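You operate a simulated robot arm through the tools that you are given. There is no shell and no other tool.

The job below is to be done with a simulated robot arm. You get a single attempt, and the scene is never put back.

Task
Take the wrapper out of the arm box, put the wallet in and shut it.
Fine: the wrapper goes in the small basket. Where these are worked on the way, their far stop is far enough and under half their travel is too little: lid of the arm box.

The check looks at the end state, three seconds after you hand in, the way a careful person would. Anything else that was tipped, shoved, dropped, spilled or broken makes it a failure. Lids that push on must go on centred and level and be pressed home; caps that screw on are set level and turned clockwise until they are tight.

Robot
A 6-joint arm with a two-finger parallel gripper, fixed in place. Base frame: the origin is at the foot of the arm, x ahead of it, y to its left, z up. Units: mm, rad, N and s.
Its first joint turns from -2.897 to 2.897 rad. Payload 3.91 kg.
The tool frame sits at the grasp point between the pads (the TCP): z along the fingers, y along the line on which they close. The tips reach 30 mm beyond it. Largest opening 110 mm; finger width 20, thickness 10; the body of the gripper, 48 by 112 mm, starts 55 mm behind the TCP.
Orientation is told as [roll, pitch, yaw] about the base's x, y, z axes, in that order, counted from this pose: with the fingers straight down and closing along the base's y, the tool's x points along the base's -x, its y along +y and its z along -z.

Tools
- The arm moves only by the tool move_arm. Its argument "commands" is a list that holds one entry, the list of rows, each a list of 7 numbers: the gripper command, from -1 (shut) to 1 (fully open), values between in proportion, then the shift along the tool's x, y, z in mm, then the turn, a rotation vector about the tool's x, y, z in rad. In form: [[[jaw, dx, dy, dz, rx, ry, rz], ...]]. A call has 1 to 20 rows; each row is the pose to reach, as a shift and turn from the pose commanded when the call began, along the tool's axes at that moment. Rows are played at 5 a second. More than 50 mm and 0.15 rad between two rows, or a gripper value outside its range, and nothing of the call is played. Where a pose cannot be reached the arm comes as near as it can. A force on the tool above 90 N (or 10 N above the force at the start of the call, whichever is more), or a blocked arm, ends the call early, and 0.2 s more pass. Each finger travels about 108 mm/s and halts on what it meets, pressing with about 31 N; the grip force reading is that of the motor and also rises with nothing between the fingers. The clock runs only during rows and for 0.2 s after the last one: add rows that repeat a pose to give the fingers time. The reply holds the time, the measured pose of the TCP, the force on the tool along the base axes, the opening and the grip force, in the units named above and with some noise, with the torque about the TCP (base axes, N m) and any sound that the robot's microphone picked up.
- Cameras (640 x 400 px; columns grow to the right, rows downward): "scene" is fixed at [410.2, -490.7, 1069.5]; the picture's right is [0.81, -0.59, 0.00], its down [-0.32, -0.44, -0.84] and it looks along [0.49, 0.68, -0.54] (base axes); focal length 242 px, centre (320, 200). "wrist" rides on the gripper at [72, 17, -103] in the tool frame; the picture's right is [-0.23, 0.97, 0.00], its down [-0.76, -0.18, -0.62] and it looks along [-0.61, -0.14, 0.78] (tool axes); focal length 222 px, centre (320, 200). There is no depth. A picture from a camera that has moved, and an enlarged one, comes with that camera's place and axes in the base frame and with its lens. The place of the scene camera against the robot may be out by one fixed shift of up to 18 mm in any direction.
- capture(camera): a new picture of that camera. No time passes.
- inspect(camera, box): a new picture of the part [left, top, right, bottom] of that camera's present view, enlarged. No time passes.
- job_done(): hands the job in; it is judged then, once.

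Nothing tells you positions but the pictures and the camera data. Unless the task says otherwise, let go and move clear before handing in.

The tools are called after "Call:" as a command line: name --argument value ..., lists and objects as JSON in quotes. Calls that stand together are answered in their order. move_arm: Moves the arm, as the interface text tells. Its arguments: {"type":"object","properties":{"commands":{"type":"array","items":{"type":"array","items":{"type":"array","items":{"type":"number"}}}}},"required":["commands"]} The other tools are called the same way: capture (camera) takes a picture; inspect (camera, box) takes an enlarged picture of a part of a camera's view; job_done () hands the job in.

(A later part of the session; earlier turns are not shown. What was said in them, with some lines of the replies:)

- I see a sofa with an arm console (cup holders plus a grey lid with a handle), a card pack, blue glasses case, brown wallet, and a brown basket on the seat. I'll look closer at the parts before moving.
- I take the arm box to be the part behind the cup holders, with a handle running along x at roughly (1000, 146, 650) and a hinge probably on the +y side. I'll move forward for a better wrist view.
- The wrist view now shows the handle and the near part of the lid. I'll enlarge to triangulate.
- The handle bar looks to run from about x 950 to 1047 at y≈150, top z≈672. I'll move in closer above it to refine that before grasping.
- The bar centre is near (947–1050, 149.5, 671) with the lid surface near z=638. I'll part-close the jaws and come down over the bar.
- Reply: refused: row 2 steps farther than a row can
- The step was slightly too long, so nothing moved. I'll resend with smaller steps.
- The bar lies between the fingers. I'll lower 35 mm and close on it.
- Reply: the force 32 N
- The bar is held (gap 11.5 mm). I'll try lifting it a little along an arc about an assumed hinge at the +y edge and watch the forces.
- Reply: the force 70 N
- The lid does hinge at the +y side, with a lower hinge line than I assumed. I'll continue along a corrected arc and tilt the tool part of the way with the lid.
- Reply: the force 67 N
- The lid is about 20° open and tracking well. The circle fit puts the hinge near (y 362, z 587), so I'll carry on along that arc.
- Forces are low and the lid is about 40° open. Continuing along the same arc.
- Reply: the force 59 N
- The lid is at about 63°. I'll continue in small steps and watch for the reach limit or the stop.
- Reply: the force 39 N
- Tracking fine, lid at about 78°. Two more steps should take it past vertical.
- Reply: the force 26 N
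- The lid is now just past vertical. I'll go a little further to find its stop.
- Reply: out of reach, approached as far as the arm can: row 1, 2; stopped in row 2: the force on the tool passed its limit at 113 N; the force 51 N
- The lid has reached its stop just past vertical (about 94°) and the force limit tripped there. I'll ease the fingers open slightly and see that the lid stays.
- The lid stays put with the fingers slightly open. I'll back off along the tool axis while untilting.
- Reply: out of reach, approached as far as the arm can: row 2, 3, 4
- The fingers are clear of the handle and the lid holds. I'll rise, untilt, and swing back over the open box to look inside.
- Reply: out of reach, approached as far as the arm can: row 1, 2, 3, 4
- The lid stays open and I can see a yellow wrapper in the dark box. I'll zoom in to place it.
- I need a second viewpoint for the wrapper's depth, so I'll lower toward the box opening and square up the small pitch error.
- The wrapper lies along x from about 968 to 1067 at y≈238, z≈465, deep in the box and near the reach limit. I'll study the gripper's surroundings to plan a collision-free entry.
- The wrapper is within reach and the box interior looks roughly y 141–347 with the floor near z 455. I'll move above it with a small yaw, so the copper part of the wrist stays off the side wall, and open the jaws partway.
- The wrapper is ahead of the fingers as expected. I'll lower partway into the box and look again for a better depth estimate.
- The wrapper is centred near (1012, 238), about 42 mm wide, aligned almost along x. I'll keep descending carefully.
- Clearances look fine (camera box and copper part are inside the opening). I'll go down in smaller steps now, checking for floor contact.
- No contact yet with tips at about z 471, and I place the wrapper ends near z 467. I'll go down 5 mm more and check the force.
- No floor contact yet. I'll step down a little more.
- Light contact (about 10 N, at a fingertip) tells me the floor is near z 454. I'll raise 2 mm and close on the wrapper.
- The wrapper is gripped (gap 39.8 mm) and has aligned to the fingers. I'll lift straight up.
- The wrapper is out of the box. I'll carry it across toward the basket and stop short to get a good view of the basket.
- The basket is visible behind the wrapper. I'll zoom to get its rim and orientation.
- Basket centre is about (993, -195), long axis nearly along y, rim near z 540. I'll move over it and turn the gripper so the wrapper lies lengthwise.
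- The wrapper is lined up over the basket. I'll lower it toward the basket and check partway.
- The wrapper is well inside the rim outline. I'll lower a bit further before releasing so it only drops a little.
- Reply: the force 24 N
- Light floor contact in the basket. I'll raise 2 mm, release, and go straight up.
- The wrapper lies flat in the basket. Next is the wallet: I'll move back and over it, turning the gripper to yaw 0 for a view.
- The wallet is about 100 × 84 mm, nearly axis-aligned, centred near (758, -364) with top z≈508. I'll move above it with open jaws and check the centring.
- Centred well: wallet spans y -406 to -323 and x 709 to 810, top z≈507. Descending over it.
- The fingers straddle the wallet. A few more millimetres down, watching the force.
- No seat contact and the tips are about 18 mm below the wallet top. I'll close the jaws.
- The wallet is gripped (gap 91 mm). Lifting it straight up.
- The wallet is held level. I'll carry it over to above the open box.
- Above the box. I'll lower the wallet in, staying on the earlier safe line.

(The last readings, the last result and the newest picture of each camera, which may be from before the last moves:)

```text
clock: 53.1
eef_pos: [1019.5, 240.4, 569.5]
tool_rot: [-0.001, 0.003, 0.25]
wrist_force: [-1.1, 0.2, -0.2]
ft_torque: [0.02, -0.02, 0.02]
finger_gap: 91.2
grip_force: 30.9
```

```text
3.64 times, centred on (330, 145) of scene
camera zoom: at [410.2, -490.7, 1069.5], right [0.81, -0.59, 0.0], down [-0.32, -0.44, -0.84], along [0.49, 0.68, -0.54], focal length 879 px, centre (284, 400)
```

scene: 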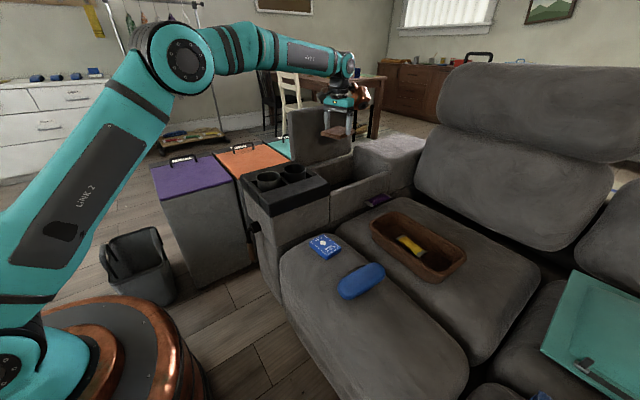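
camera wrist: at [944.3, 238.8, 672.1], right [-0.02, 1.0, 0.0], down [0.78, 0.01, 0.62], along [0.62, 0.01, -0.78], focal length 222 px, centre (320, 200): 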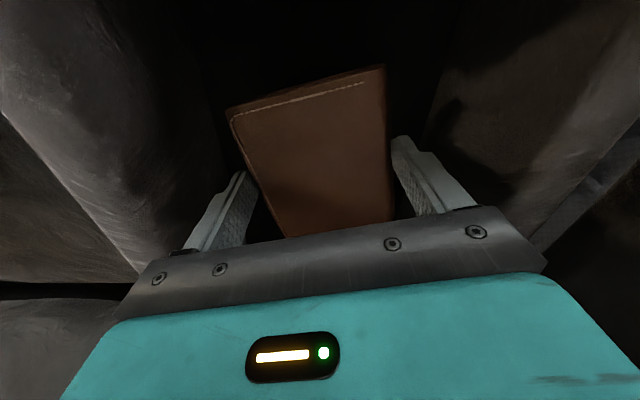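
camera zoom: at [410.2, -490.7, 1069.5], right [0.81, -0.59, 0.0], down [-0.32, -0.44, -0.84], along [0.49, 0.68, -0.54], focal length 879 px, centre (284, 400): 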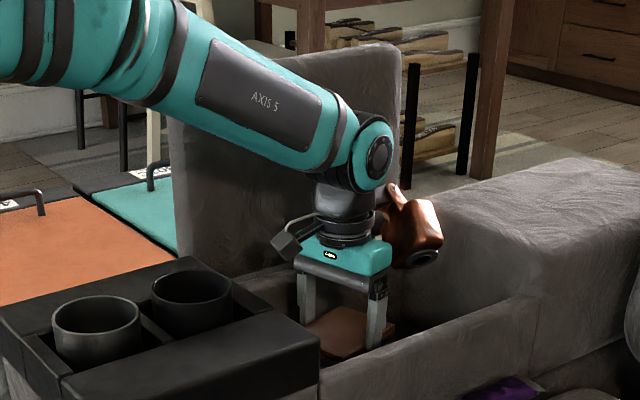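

Going well. I'll continue down to just above the expected floor contact.

Call:
move_arm --commands '[[[-1, 0, 0, 30, 0, 0, 0], [-1, 0, 0, 55, 0, 0, 0], [-1, 0, 0, 67, 0, 0, 0], [-1, 0, 0, 67, 0, 0, 0]]]'

```text
clock: 54.1
eef_pos: [1018.2, 240.4, 502.0]
tool_rot: [0.0, 0.002, 0.248]
wrist_force: [-1.1, -0.4, -0.8]
ft_torque: [-0.02, -0.02, 0.01]
finger_gap: 91.2
grip_force: 30.5
```

Call:
move_arm --commands '[[[-1, 0, 0, 3, 0, 0, 0], [-1, 0, 0, 6, 0, 0, 0], [-1, 0, 0, 9, 0, 0, 0], [-1, 0, 0, 9, 0, 0, 0]]]'

```text
clock: 55.1
eef_pos: [1016.4, 240.1, 492.9]
tool_rot: [0.0, 0.0, 0.249]
wrist_force: [-4.5, 1.4, 18.1]
ft_torque: [-0.07, 0.55, 0.05]
finger_gap: 91.0
grip_force: 30.9
```

The wallet is touching the box floor. I'll release and rise straight out.

Call:
move_arm --commands '[[[-1, 0, 0, -1, 0, 0, 0], [0.8, 0, 0, -1, 0, 0, 0], [1, 0, 0, -1, 0, 0, 0], [1, 0, 0, -1, 0, 0, 0], [1, 0, 0, -15, 0, 0, 0], [1, 0, 0, -45, 0, 0, 0], [1, 0, 0, -80, 0, 0, 0], [1, 0, 0, -120, 0, 0, 0], [1, 0, 0, -160, 0, 0, 0], [1, 0, 0, -200, 0, 0, 0], [1, 0, 0, -240, 0, 0, 0], [1, 0, 0, -280, 0, 0, 0], [1, 0, 0, -320, 0, 0, 0], [1, 0, 0, -360, 0, 0, 0], [1, 0, 0, -400, 0, 0, 0], [1, 0, 0, -440, 0, 0, 0], [1, 0, 0, -440, 0, 0, 0]]]'

Call:
capture --camera "wrist"

Call:
capture --camera "scene"

```text
clock: 58.7
eef_pos: [1015.8, 237.6, 934.2]
tool_rot: [0.0, 0.001, 0.249]
wrist_force: [0.7, -0.1, 0.2]
ft_torque: [-0.03, -0.01, 0.0]
finger_gap: 110.2
grip_force: 0.0
```

```text
taken
camera wrist: at [940.7, 237.2, 1036.6], right [-0.02, 1.0, 0.0], down [0.78, 0.01, 0.62], along [0.62, 0.01, -0.78], focal length 222 px, centre (320, 200)
```

wrist: 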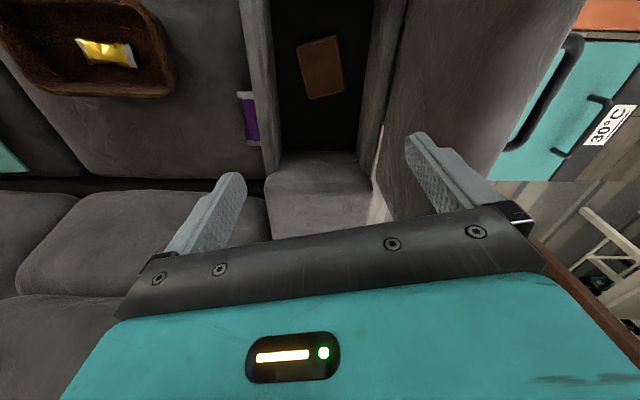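

```text
taken
```

scene: 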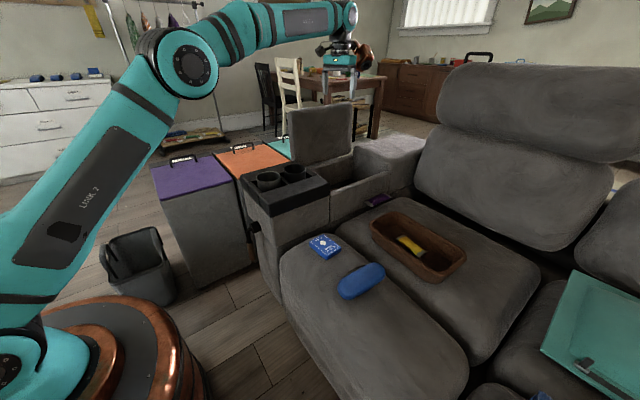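

The wallet sits flat in the box and the lid is still open. Now I'll relocate the handle on the back of the open lid to close it under control.

Call:
inspect --camera "wrist" --box '[440, 10, 600, 180]'

Call:
inspect --camera "wrist" --box '[230, 0, 400, 160]'

Call:
inspect --camera "scene" --box '[230, 80, 430, 220]'

```text
2.35 times, centred on (520, 95) of wrist
camera zoom: at [940.7, 237.2, 1036.6], right [-0.02, 1.0, 0.0], down [0.78, 0.01, 0.62], along [0.62, 0.01, -0.78], focal length 523 px, centre (-151, 447)
```

zoom: 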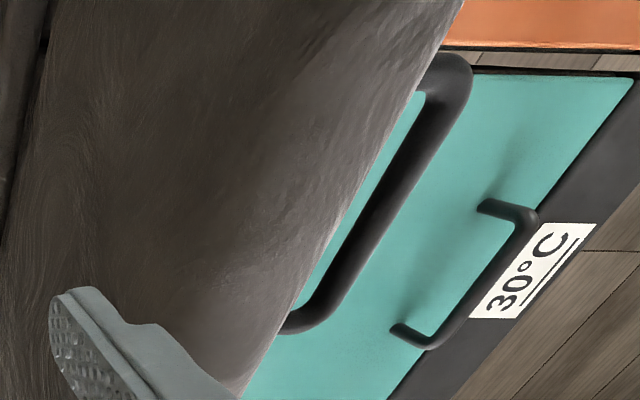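

```text
2.50 times, centred on (315, 80) of wrist
camera zoom: at [940.7, 237.2, 1036.6], right [-0.02, 1.0, 0.0], down [0.78, 0.01, 0.62], along [0.62, 0.01, -0.78], focal length 555 px, centre (332, 500)
```

zoom: 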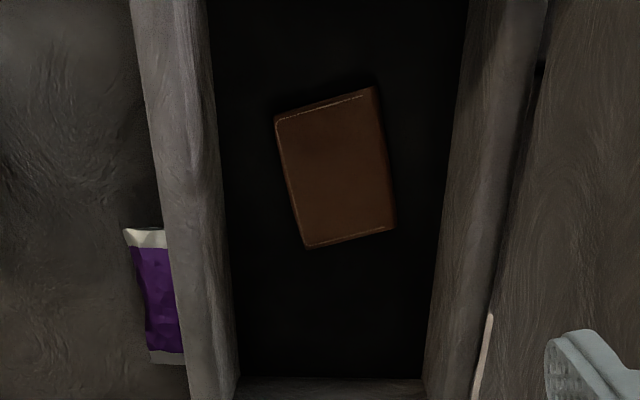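

```text
2.86 times, centred on (330, 150) of scene
camera zoom: at [410.2, -490.7, 1069.5], right [0.81, -0.59, 0.0], down [-0.32, -0.44, -0.84], along [0.49, 0.68, -0.54], focal length 691 px, centre (291, 343)
```

zoom: 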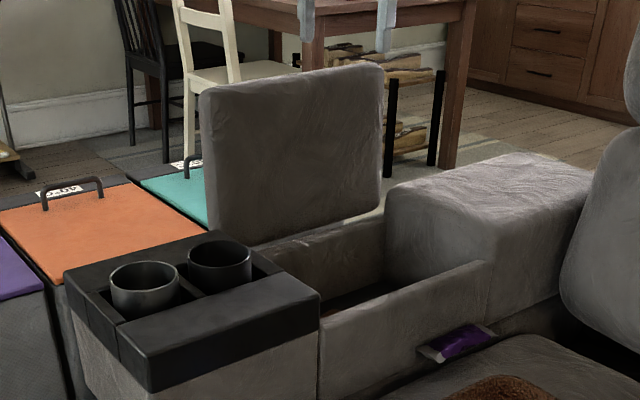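

The bar appears around (950–1043, 462–470, 794). I'll move above it, squaring yaw to 0 and narrowing the jaws, then verify.

Call:
move_arm --commands '[[[0.5, -2.8, 40.6, 4, 0, 0, 0.042], [0.2, -5.5, 81.1, 8, 0, 0, 0.083], [0, -8.3, 121.7, 14, 0, 0, 0.125], [-0.2, -11.1, 162.3, 20, 0, 0, 0.167], [-0.38, -13.8, 202.8, 26, 0, 0, 0.208], [-0.38, -16.6, 243.4, 34, 0, 0, 0.25], [-0.38, -16.6, 243.4, 34, 0, 0, 0.25]]]'

Call:
capture --camera "wrist"

Call:
inspect --camera "scene" --box '[220, 40, 400, 180]'

```text
clock: 60.3
eef_pos: [976.3, 479.3, 899.2]
tool_rot: [-0.003, 0.001, -0.004]
wrist_force: [0.0, -1.0, 0.0]
ft_torque: [0.01, -0.02, 0.01]
finger_gap: 34.2
grip_force: 0.0
```

```text
taken
camera wrist: at [902.5, 496.3, 1001.8], right [0.23, 0.97, 0.0], down [0.76, -0.18, 0.62], along [0.6, -0.14, -0.78], focal length 222 px, centre (320, 200)
```

wrist: 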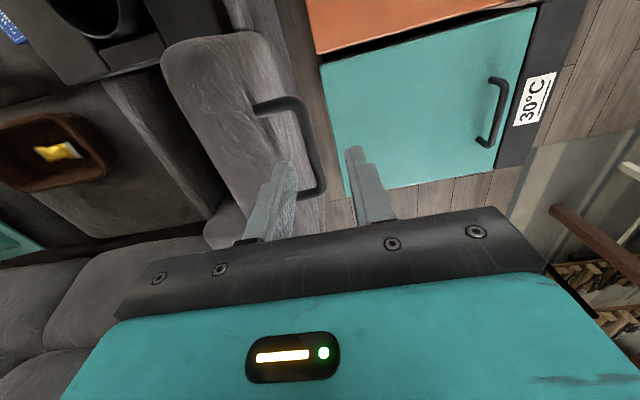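

```text
2.86 times, centred on (310, 110) of scene
camera zoom: at [410.2, -490.7, 1069.5], right [0.81, -0.59, 0.0], down [-0.32, -0.44, -0.84], along [0.49, 0.68, -0.54], focal length 691 px, centre (349, 457)
```

zoom: 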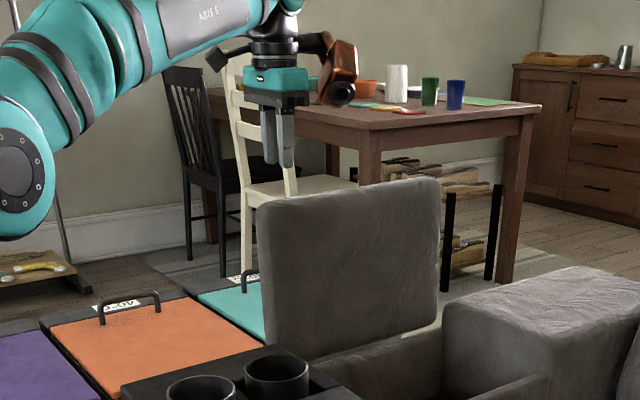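

Call:
inspect --camera "wrist" --box '[220, 70, 420, 230]'

```text
2.50 times, centred on (320, 150) of wrist
camera zoom: at [902.5, 496.3, 1001.8], right [0.23, 0.97, 0.0], down [0.76, -0.18, 0.62], along [0.6, -0.14, -0.78], focal length 555 px, centre (320, 325)
```

zoom: 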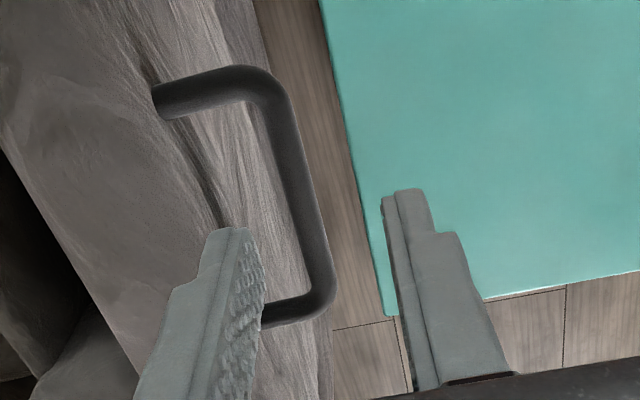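

The bar is at about y 465, z 796. I'll tilt slightly and descend with the jaws straddling it.

Call:
move_arm --commands '[[[-0.42, 1, -2, 20, 0.08, 0, 0], [-0.42, 2, -3.5, 34, 0.15, 0, 0], [-0.42, 2, -6.5, 54, 0.15, 0, 0], [-0.42, 2, -6.5, 54, 0.15, 0, 0]]]'

Call:
inspect --camera "wrist" --box '[220, 70, 420, 230]'

Call:
inspect --camera "scene" --box '[240, 60, 360, 150]'

```text
clock: 61.3
eef_pos: [972.3, 475.0, 845.5]
tool_rot: [-0.151, 0.002, -0.003]
wrist_force: [-0.6, 0.3, 0.3]
ft_torque: [0.0, 0.04, -0.01]
finger_gap: 31.7
grip_force: 0.1
```

```text
2.50 times, centred on (320, 150) of wrist
camera zoom: at [897.7, 507.5, 945.3], right [0.23, 0.96, -0.15], down [0.76, -0.08, 0.64], along [0.61, -0.26, -0.75], focal length 555 px, centre (320, 325)
```

zoom: 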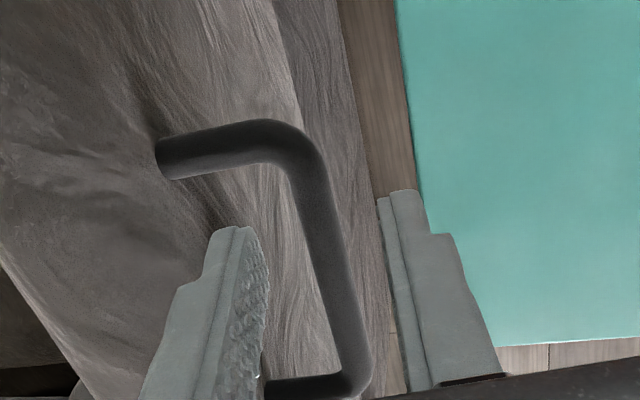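

```text
4.44 times, centred on (300, 105) of scene
camera zoom: at [410.2, -490.7, 1069.5], right [0.81, -0.59, 0.0], down [-0.32, -0.44, -0.84], along [0.49, 0.68, -0.54], focal length 1074 px, centre (409, 622)
```

zoom: 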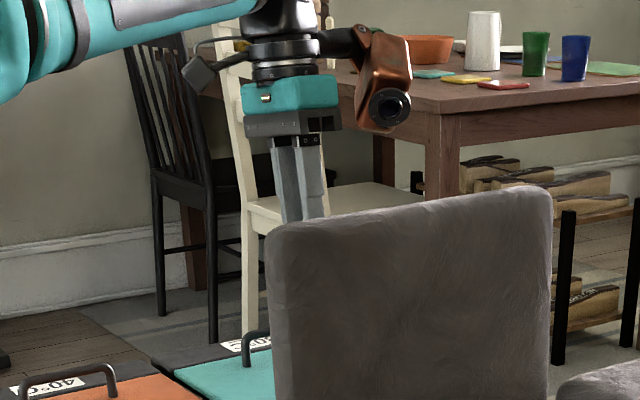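

The bar is centred between the jaws. Descending along the tool axis and gripping.

Call:
move_arm --commands '[[[-0.42, 0, -1, 18, 0, 0, 0], [-0.42, 0, -2, 36, 0, 0, 0], [-0.42, 0, -2, 36, 0, 0, 0]]]'

Call:
inspect --camera "wrist" --box '[220, 70, 420, 230]'

Call:
inspect --camera "scene" --box '[240, 60, 360, 150]'

```text
clock: 62.1
eef_pos: [970.5, 467.8, 808.4]
tool_rot: [-0.151, 0.0, -0.002]
wrist_force: [0.5, -0.4, -0.3]
ft_torque: [-0.03, -0.01, 0.01]
finger_gap: 31.8
grip_force: 0.0
```

```text
2.50 times, centred on (320, 150) of wrist
camera zoom: at [897.4, 500.7, 908.0], right [0.23, 0.96, -0.15], down [0.76, -0.08, 0.64], along [0.61, -0.26, -0.75], focal length 555 px, centre (320, 325)
```

zoom: 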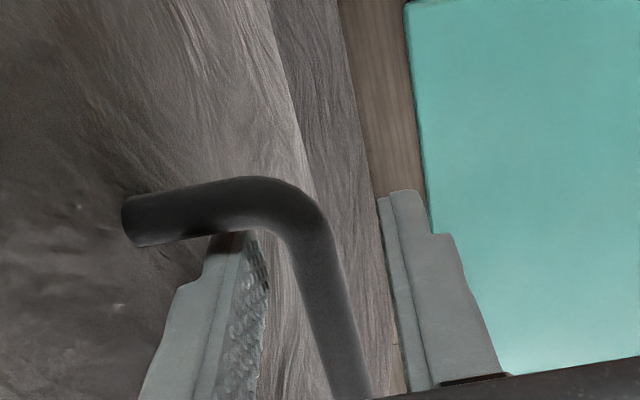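

```text
4.44 times, centred on (300, 105) of scene
camera zoom: at [410.2, -490.7, 1069.5], right [0.81, -0.59, 0.0], down [-0.32, -0.44, -0.84], along [0.49, 0.68, -0.54], focal length 1074 px, centre (409, 622)
```

zoom: 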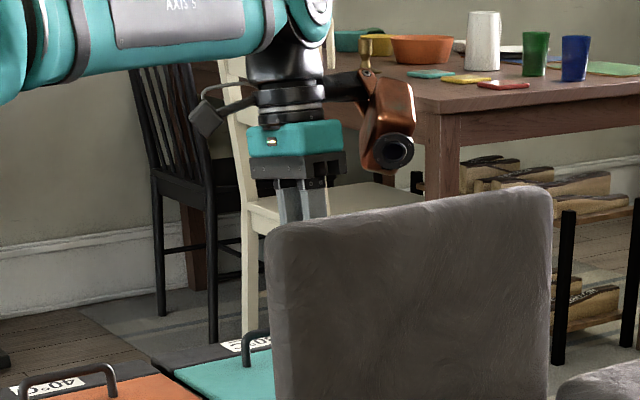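

The near leg of the handle is close to the finger, so I'll shift 8 mm in +x and then grip the bar.

Call:
move_arm --commands '[[[-0.42, -4, 0, 0, 0, 0, 0], [-0.42, -8, 0, 0, 0, 0, 0], [-0.7, -8, 0, 0, 0, 0, 0], [-1, -8, 0, 0, 0, 0, 0], [-1, -8, 0, 0, 0, 0, 0]]]'

Call:
inspect --camera "wrist" --box '[220, 70, 420, 230]'

```text
clock: 63.3
eef_pos: [980.3, 465.8, 808.9]
tool_rot: [-0.151, 0.001, -0.004]
wrist_force: [-10.2, -13.4, -1.3]
ft_torque: [-0.19, 0.36, 0.85]
finger_gap: 11.6
grip_force: 45.3
```

```text
2.50 times, centred on (320, 150) of wrist
camera zoom: at [905.7, 499.4, 908.3], right [0.23, 0.96, -0.15], down [0.76, -0.08, 0.64], along [0.6, -0.26, -0.75], focal length 555 px, centre (320, 325)
```

zoom: 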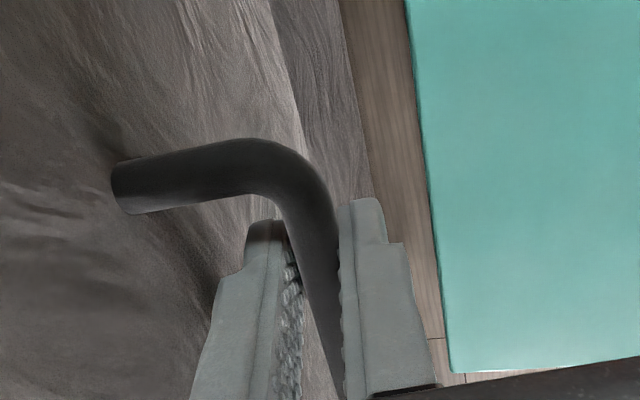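

Bar gripped. From my fitted hinge (y 364.5, z 585, radius 232) I'll swing the lid back along its arc, starting with a short test segment.

Call:
move_arm --commands '[[[-1, 0, -12.5, -3.2, 0, 0, 0], [-1, 0, -25.2, -6, 0, 0, 0], [-1, 0, -52.8, -9.2, 0, 0, 0], [-1, 0, -52.8, -9.2, 0, 0, 0]]]'

Call:
inspect --camera "scene" --box '[220, 60, 380, 180]'

```text
clock: 64.3
eef_pos: [980.0, 417.4, 826.3]
tool_rot: [-0.152, 0.001, -0.003]
wrist_force: [-10.6, 2.7, 1.7]
ft_torque: [0.05, 0.35, 0.81]
finger_gap: 11.8
grip_force: 45.3
```

```text
3.33 times, centred on (300, 120) of scene
camera zoom: at [410.2, -490.7, 1069.5], right [0.81, -0.59, 0.0], down [-0.32, -0.44, -0.84], along [0.49, 0.68, -0.54], focal length 806 px, centre (387, 467)
```

zoom: 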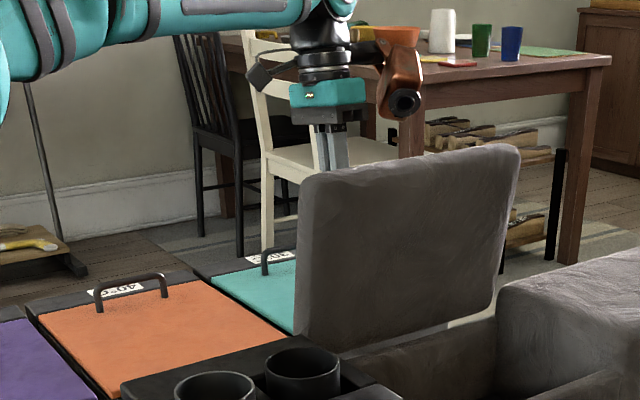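

Low forces and good tracking. Continuing the closing arc.

Call:
move_arm --commands '[[[-1, 0, -27.7, -0.1, 0, 0, 0], [-1, 0, -55.3, 3.3, 0, 0, 0], [-1, 0, -82.3, 9.9, 0, 0, 0], [-1, 0, -108.4, 19.7, 0, 0, 0], [-1, 0, -133, 32.6, 0, 0, 0], [-1, 0, -133, 32.6, 0, 0, 0]]]'

Call:
inspect --camera "scene" --box '[240, 60, 400, 180]'

```text
clock: 65.7
eef_pos: [978.2, 280.5, 811.1]
tool_rot: [-0.149, 0.003, -0.004]
wrist_force: [18.8, -10.5, 16.9]
ft_torque: [-0.26, 0.32, 0.6]
finger_gap: 11.6
grip_force: 44.5
```

```text
3.33 times, centred on (320, 120) of scene
camera zoom: at [410.2, -490.7, 1069.5], right [0.81, -0.59, 0.0], down [-0.32, -0.44, -0.84], along [0.49, 0.68, -0.54], focal length 806 px, centre (320, 467)
```

zoom: 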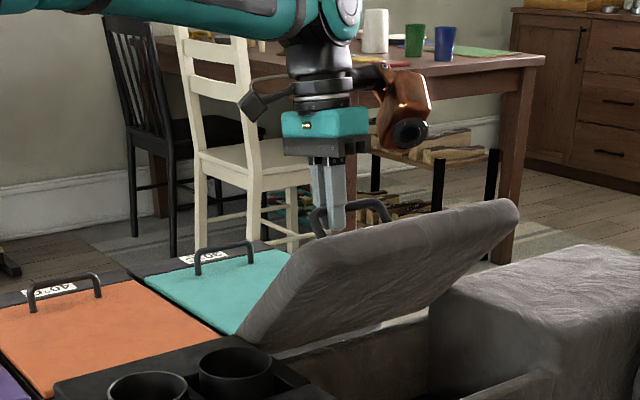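

Call:
move_arm --commands '[[[-1, 0, -22.9, 15.7, 0, 0, 0], [-1, 0, -44, 34.1, -0.02, 0, 0], [-1, 0, -62.8, 54.7, -0.04, 0, 0], [-1, 0, -76.8, 73.7, -0.07, 0, 0], [-1, 0, -76.8, 73.7, -0.07, 0, 0]]]'

Call:
inspect --camera "scene" --box '[260, 70, 420, 190]'

```text
clock: 66.9
eef_pos: [979.5, 194.3, 753.1]
tool_rot: [-0.081, 0.006, -0.001]
wrist_force: [-13.4, 7.9, -14.1]
ft_torque: [0.06, 0.65, 0.23]
finger_gap: 11.5
grip_force: 45.1
```

```text
3.33 times, centred on (340, 130) of scene
camera zoom: at [410.2, -490.7, 1069.5], right [0.81, -0.59, 0.0], down [-0.32, -0.44, -0.84], along [0.49, 0.68, -0.54], focal length 806 px, centre (253, 433)
```

zoom: 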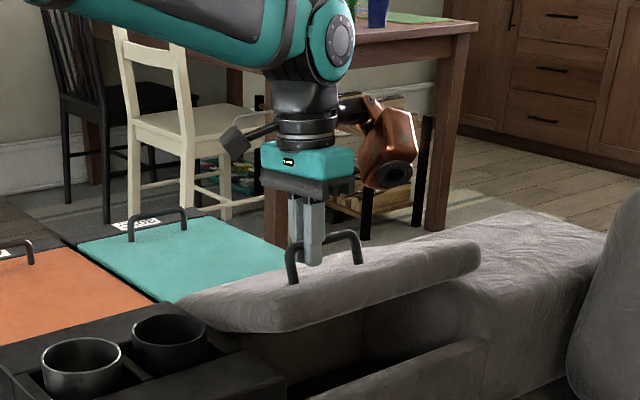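

Nearly down. I'll do most of the remaining arc, then finish gently.

Call:
move_arm --commands '[[[-1, 0, -13.1, 19.2, -0.02, 0, 0], [-1, 0, -24.3, 39.7, -0.04, 0, 0], [-1, 0, -30.8, 54.6, -0.06, 0, 0], [-1, 0, -30.8, 54.6, -0.06, 0, 0]]]'

Call:
inspect --camera "scene" --box '[260, 90, 420, 190]'

```text
clock: 67.9
eef_pos: [978.8, 158.1, 700.8]
tool_rot: [-0.02, 0.0, -0.003]
wrist_force: [21.4, -0.4, -4.2]
ft_torque: [0.02, -0.53, 0.28]
finger_gap: 11.8
grip_force: 45.6
```

```text
4.00 times, centred on (340, 140) of scene
camera zoom: at [410.2, -490.7, 1069.5], right [0.81, -0.59, 0.0], down [-0.32, -0.44, -0.84], along [0.49, 0.68, -0.54], focal length 967 px, centre (240, 440)
```

zoom: 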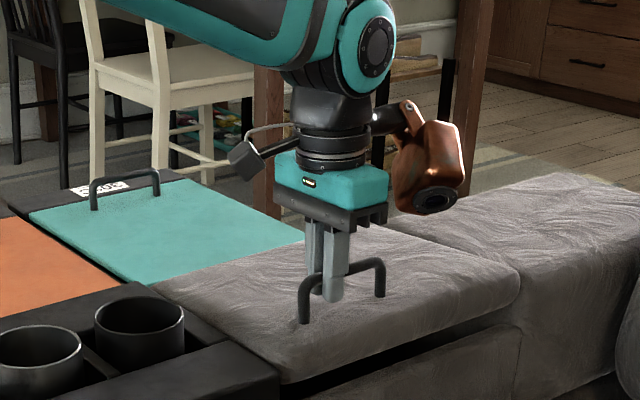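

Call:
move_arm --commands '[[[-1, 0, -3, 5.5, -0.007, 0, 0], [-1, 0, -5.5, 11, -0.014, 0, 0], [-1, 0, -7.5, 16, -0.02, 0, 0], [-1, 0, -7.5, 16, -0.02, 0, 0]]]'

Call:
inspect --camera "scene" --box '[260, 90, 420, 190]'

```text
clock: 68.9
eef_pos: [976.9, 150.5, 685.0]
tool_rot: [0.0, 0.002, -0.003]
wrist_force: [12.9, -7.1, -2.3]
ft_torque: [-0.08, -0.48, 0.2]
finger_gap: 11.7
grip_force: 44.5
```

```text
4.00 times, centred on (340, 140) of scene
camera zoom: at [410.2, -490.7, 1069.5], right [0.81, -0.59, 0.0], down [-0.32, -0.44, -0.84], along [0.49, 0.68, -0.54], focal length 967 px, centre (240, 440)
```

zoom: 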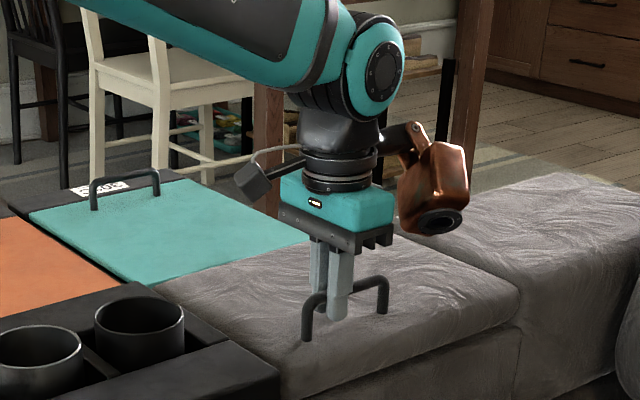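

The lid looks shut, but there is no pressing force yet. I'll press a little further to confirm it has seated.

Call:
move_arm --commands '[[[-1, 0, 0, 1.5, 0, 0, 0], [-1, 0, -0.5, 3, 0, 0, 0], [-1, 0, -0.5, 3, 0, 0, 0]]]'

```text
clock: 69.7
eef_pos: [978.3, 150.4, 684.4]
tool_rot: [0.001, -0.002, -0.003]
wrist_force: [12.1, -8.8, 23.2]
ft_torque: [-0.11, 0.28, 0.14]
finger_gap: 11.8
grip_force: 45.3
```

The force rose to 23 N, so the lid is seated. I'll release the handle and rise clear.

Call:
move_arm --commands '[[[-1, 0, 0, -1.5, 0, 0, 0], [-0.4, 0, 0, -1.5, 0, 0, 0], [-0.1, 0, 0, -1.5, 0, 0, 0], [-0.1, 0, 0, -1.5, 0, 0, 0], [-0.1, 0, 0, -20, 0, 0, 0], [-0.1, 0, 0, -50, 0, 0, 0], [-0.1, 0, 0, -90, 0, 0, 0], [-0.1, 20, 0, -130, 0, 0, 0], [-0.1, 50, 0, -165, 0, 0, 0], [-0.1, 90, 0, -190, 0, 0, 0], [-0.1, 130, 0, -210, 0, 0, 0], [-0.1, 170, 0, -230, 0, 0, 0], [-0.1, 170, 0, -230, 0, 0, 0]]]'

Call:
capture --camera "wrist"

Call:
capture --camera "scene"

Call:
inspect --camera "scene" --box '[220, 120, 420, 245]'

Call:
inspect --camera "scene" --box '[280, 180, 480, 305]'

```text
clock: 72.5
eef_pos: [812.5, 151.3, 908.0]
tool_rot: [0.0, 0.002, -0.004]
wrist_force: [0.1, -1.2, 0.2]
ft_torque: [0.0, 0.0, 0.0]
finger_gap: 49.3
grip_force: 0.1
```

```text
taken
camera wrist: at [737.9, 169.2, 1011.4], right [0.23, 0.97, 0.0], down [0.76, -0.18, 0.62], along [0.61, -0.14, -0.78], focal length 222 px, centre (320, 200)
```

wrist: 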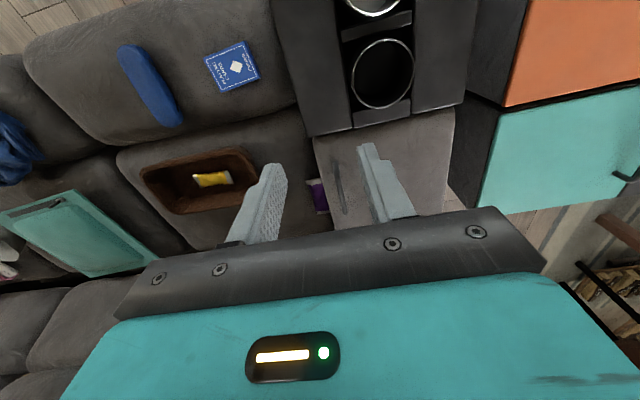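

```text
taken
```

scene: 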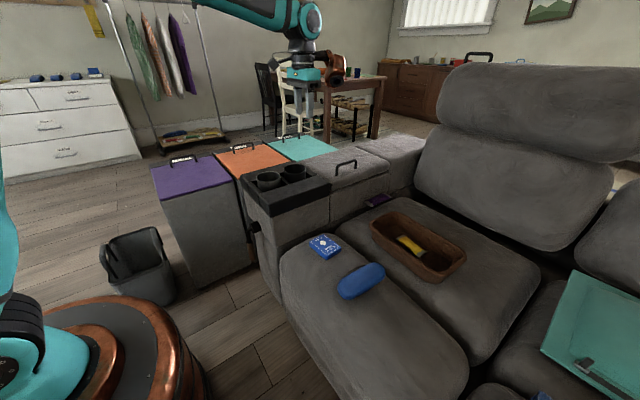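

```text
3.20 times, centred on (320, 182) of scene
camera zoom: at [410.2, -490.7, 1069.5], right [0.81, -0.59, 0.0], down [-0.32, -0.44, -0.84], along [0.49, 0.68, -0.54], focal length 774 px, centre (320, 256)
```

zoom: 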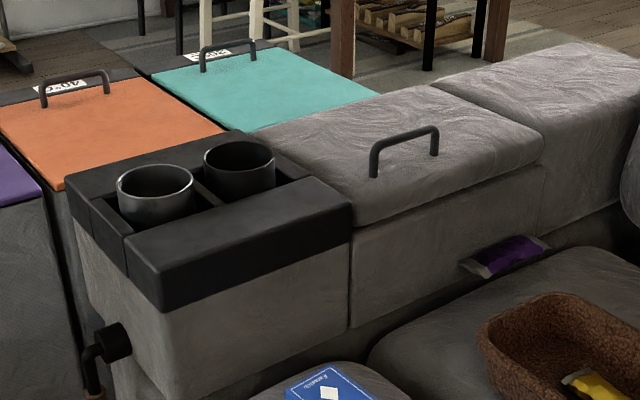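

```text
3.20 times, centred on (380, 242) of scene
camera zoom: at [410.2, -490.7, 1069.5], right [0.81, -0.59, 0.0], down [-0.32, -0.44, -0.84], along [0.49, 0.68, -0.54], focal length 774 px, centre (128, 64)
```

zoom: 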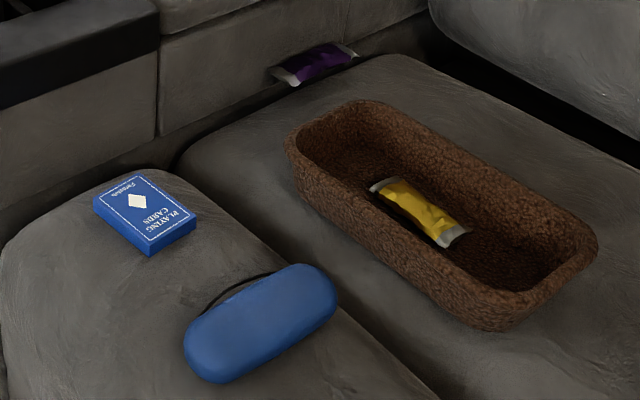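

The lid is shut in its original position with the wallet inside, and the yellow wrapper lies in the basket. Nothing else has moved and the arm is clear, so I'm handing in.

Call:
job_done

```text
The job is handed in.
```

The job is handed in: the wallet is in the arm box with the lid shut, and the yellow wrapper is in the small brown basket on the seat.

- **Lid:** I opened it by the handle until it hit its stop, just past vertical. I closed it the same way and pressed until it seated.
- **Other items:** The last pictures show the basket, the playing cards, the blue case and the purple packet beside the arm box where they were at the start.
- **Arm:** It let go of the handle and moved clear before I handed in.

I took "small basket" to mean the brown one, as it was the only basket I could see.
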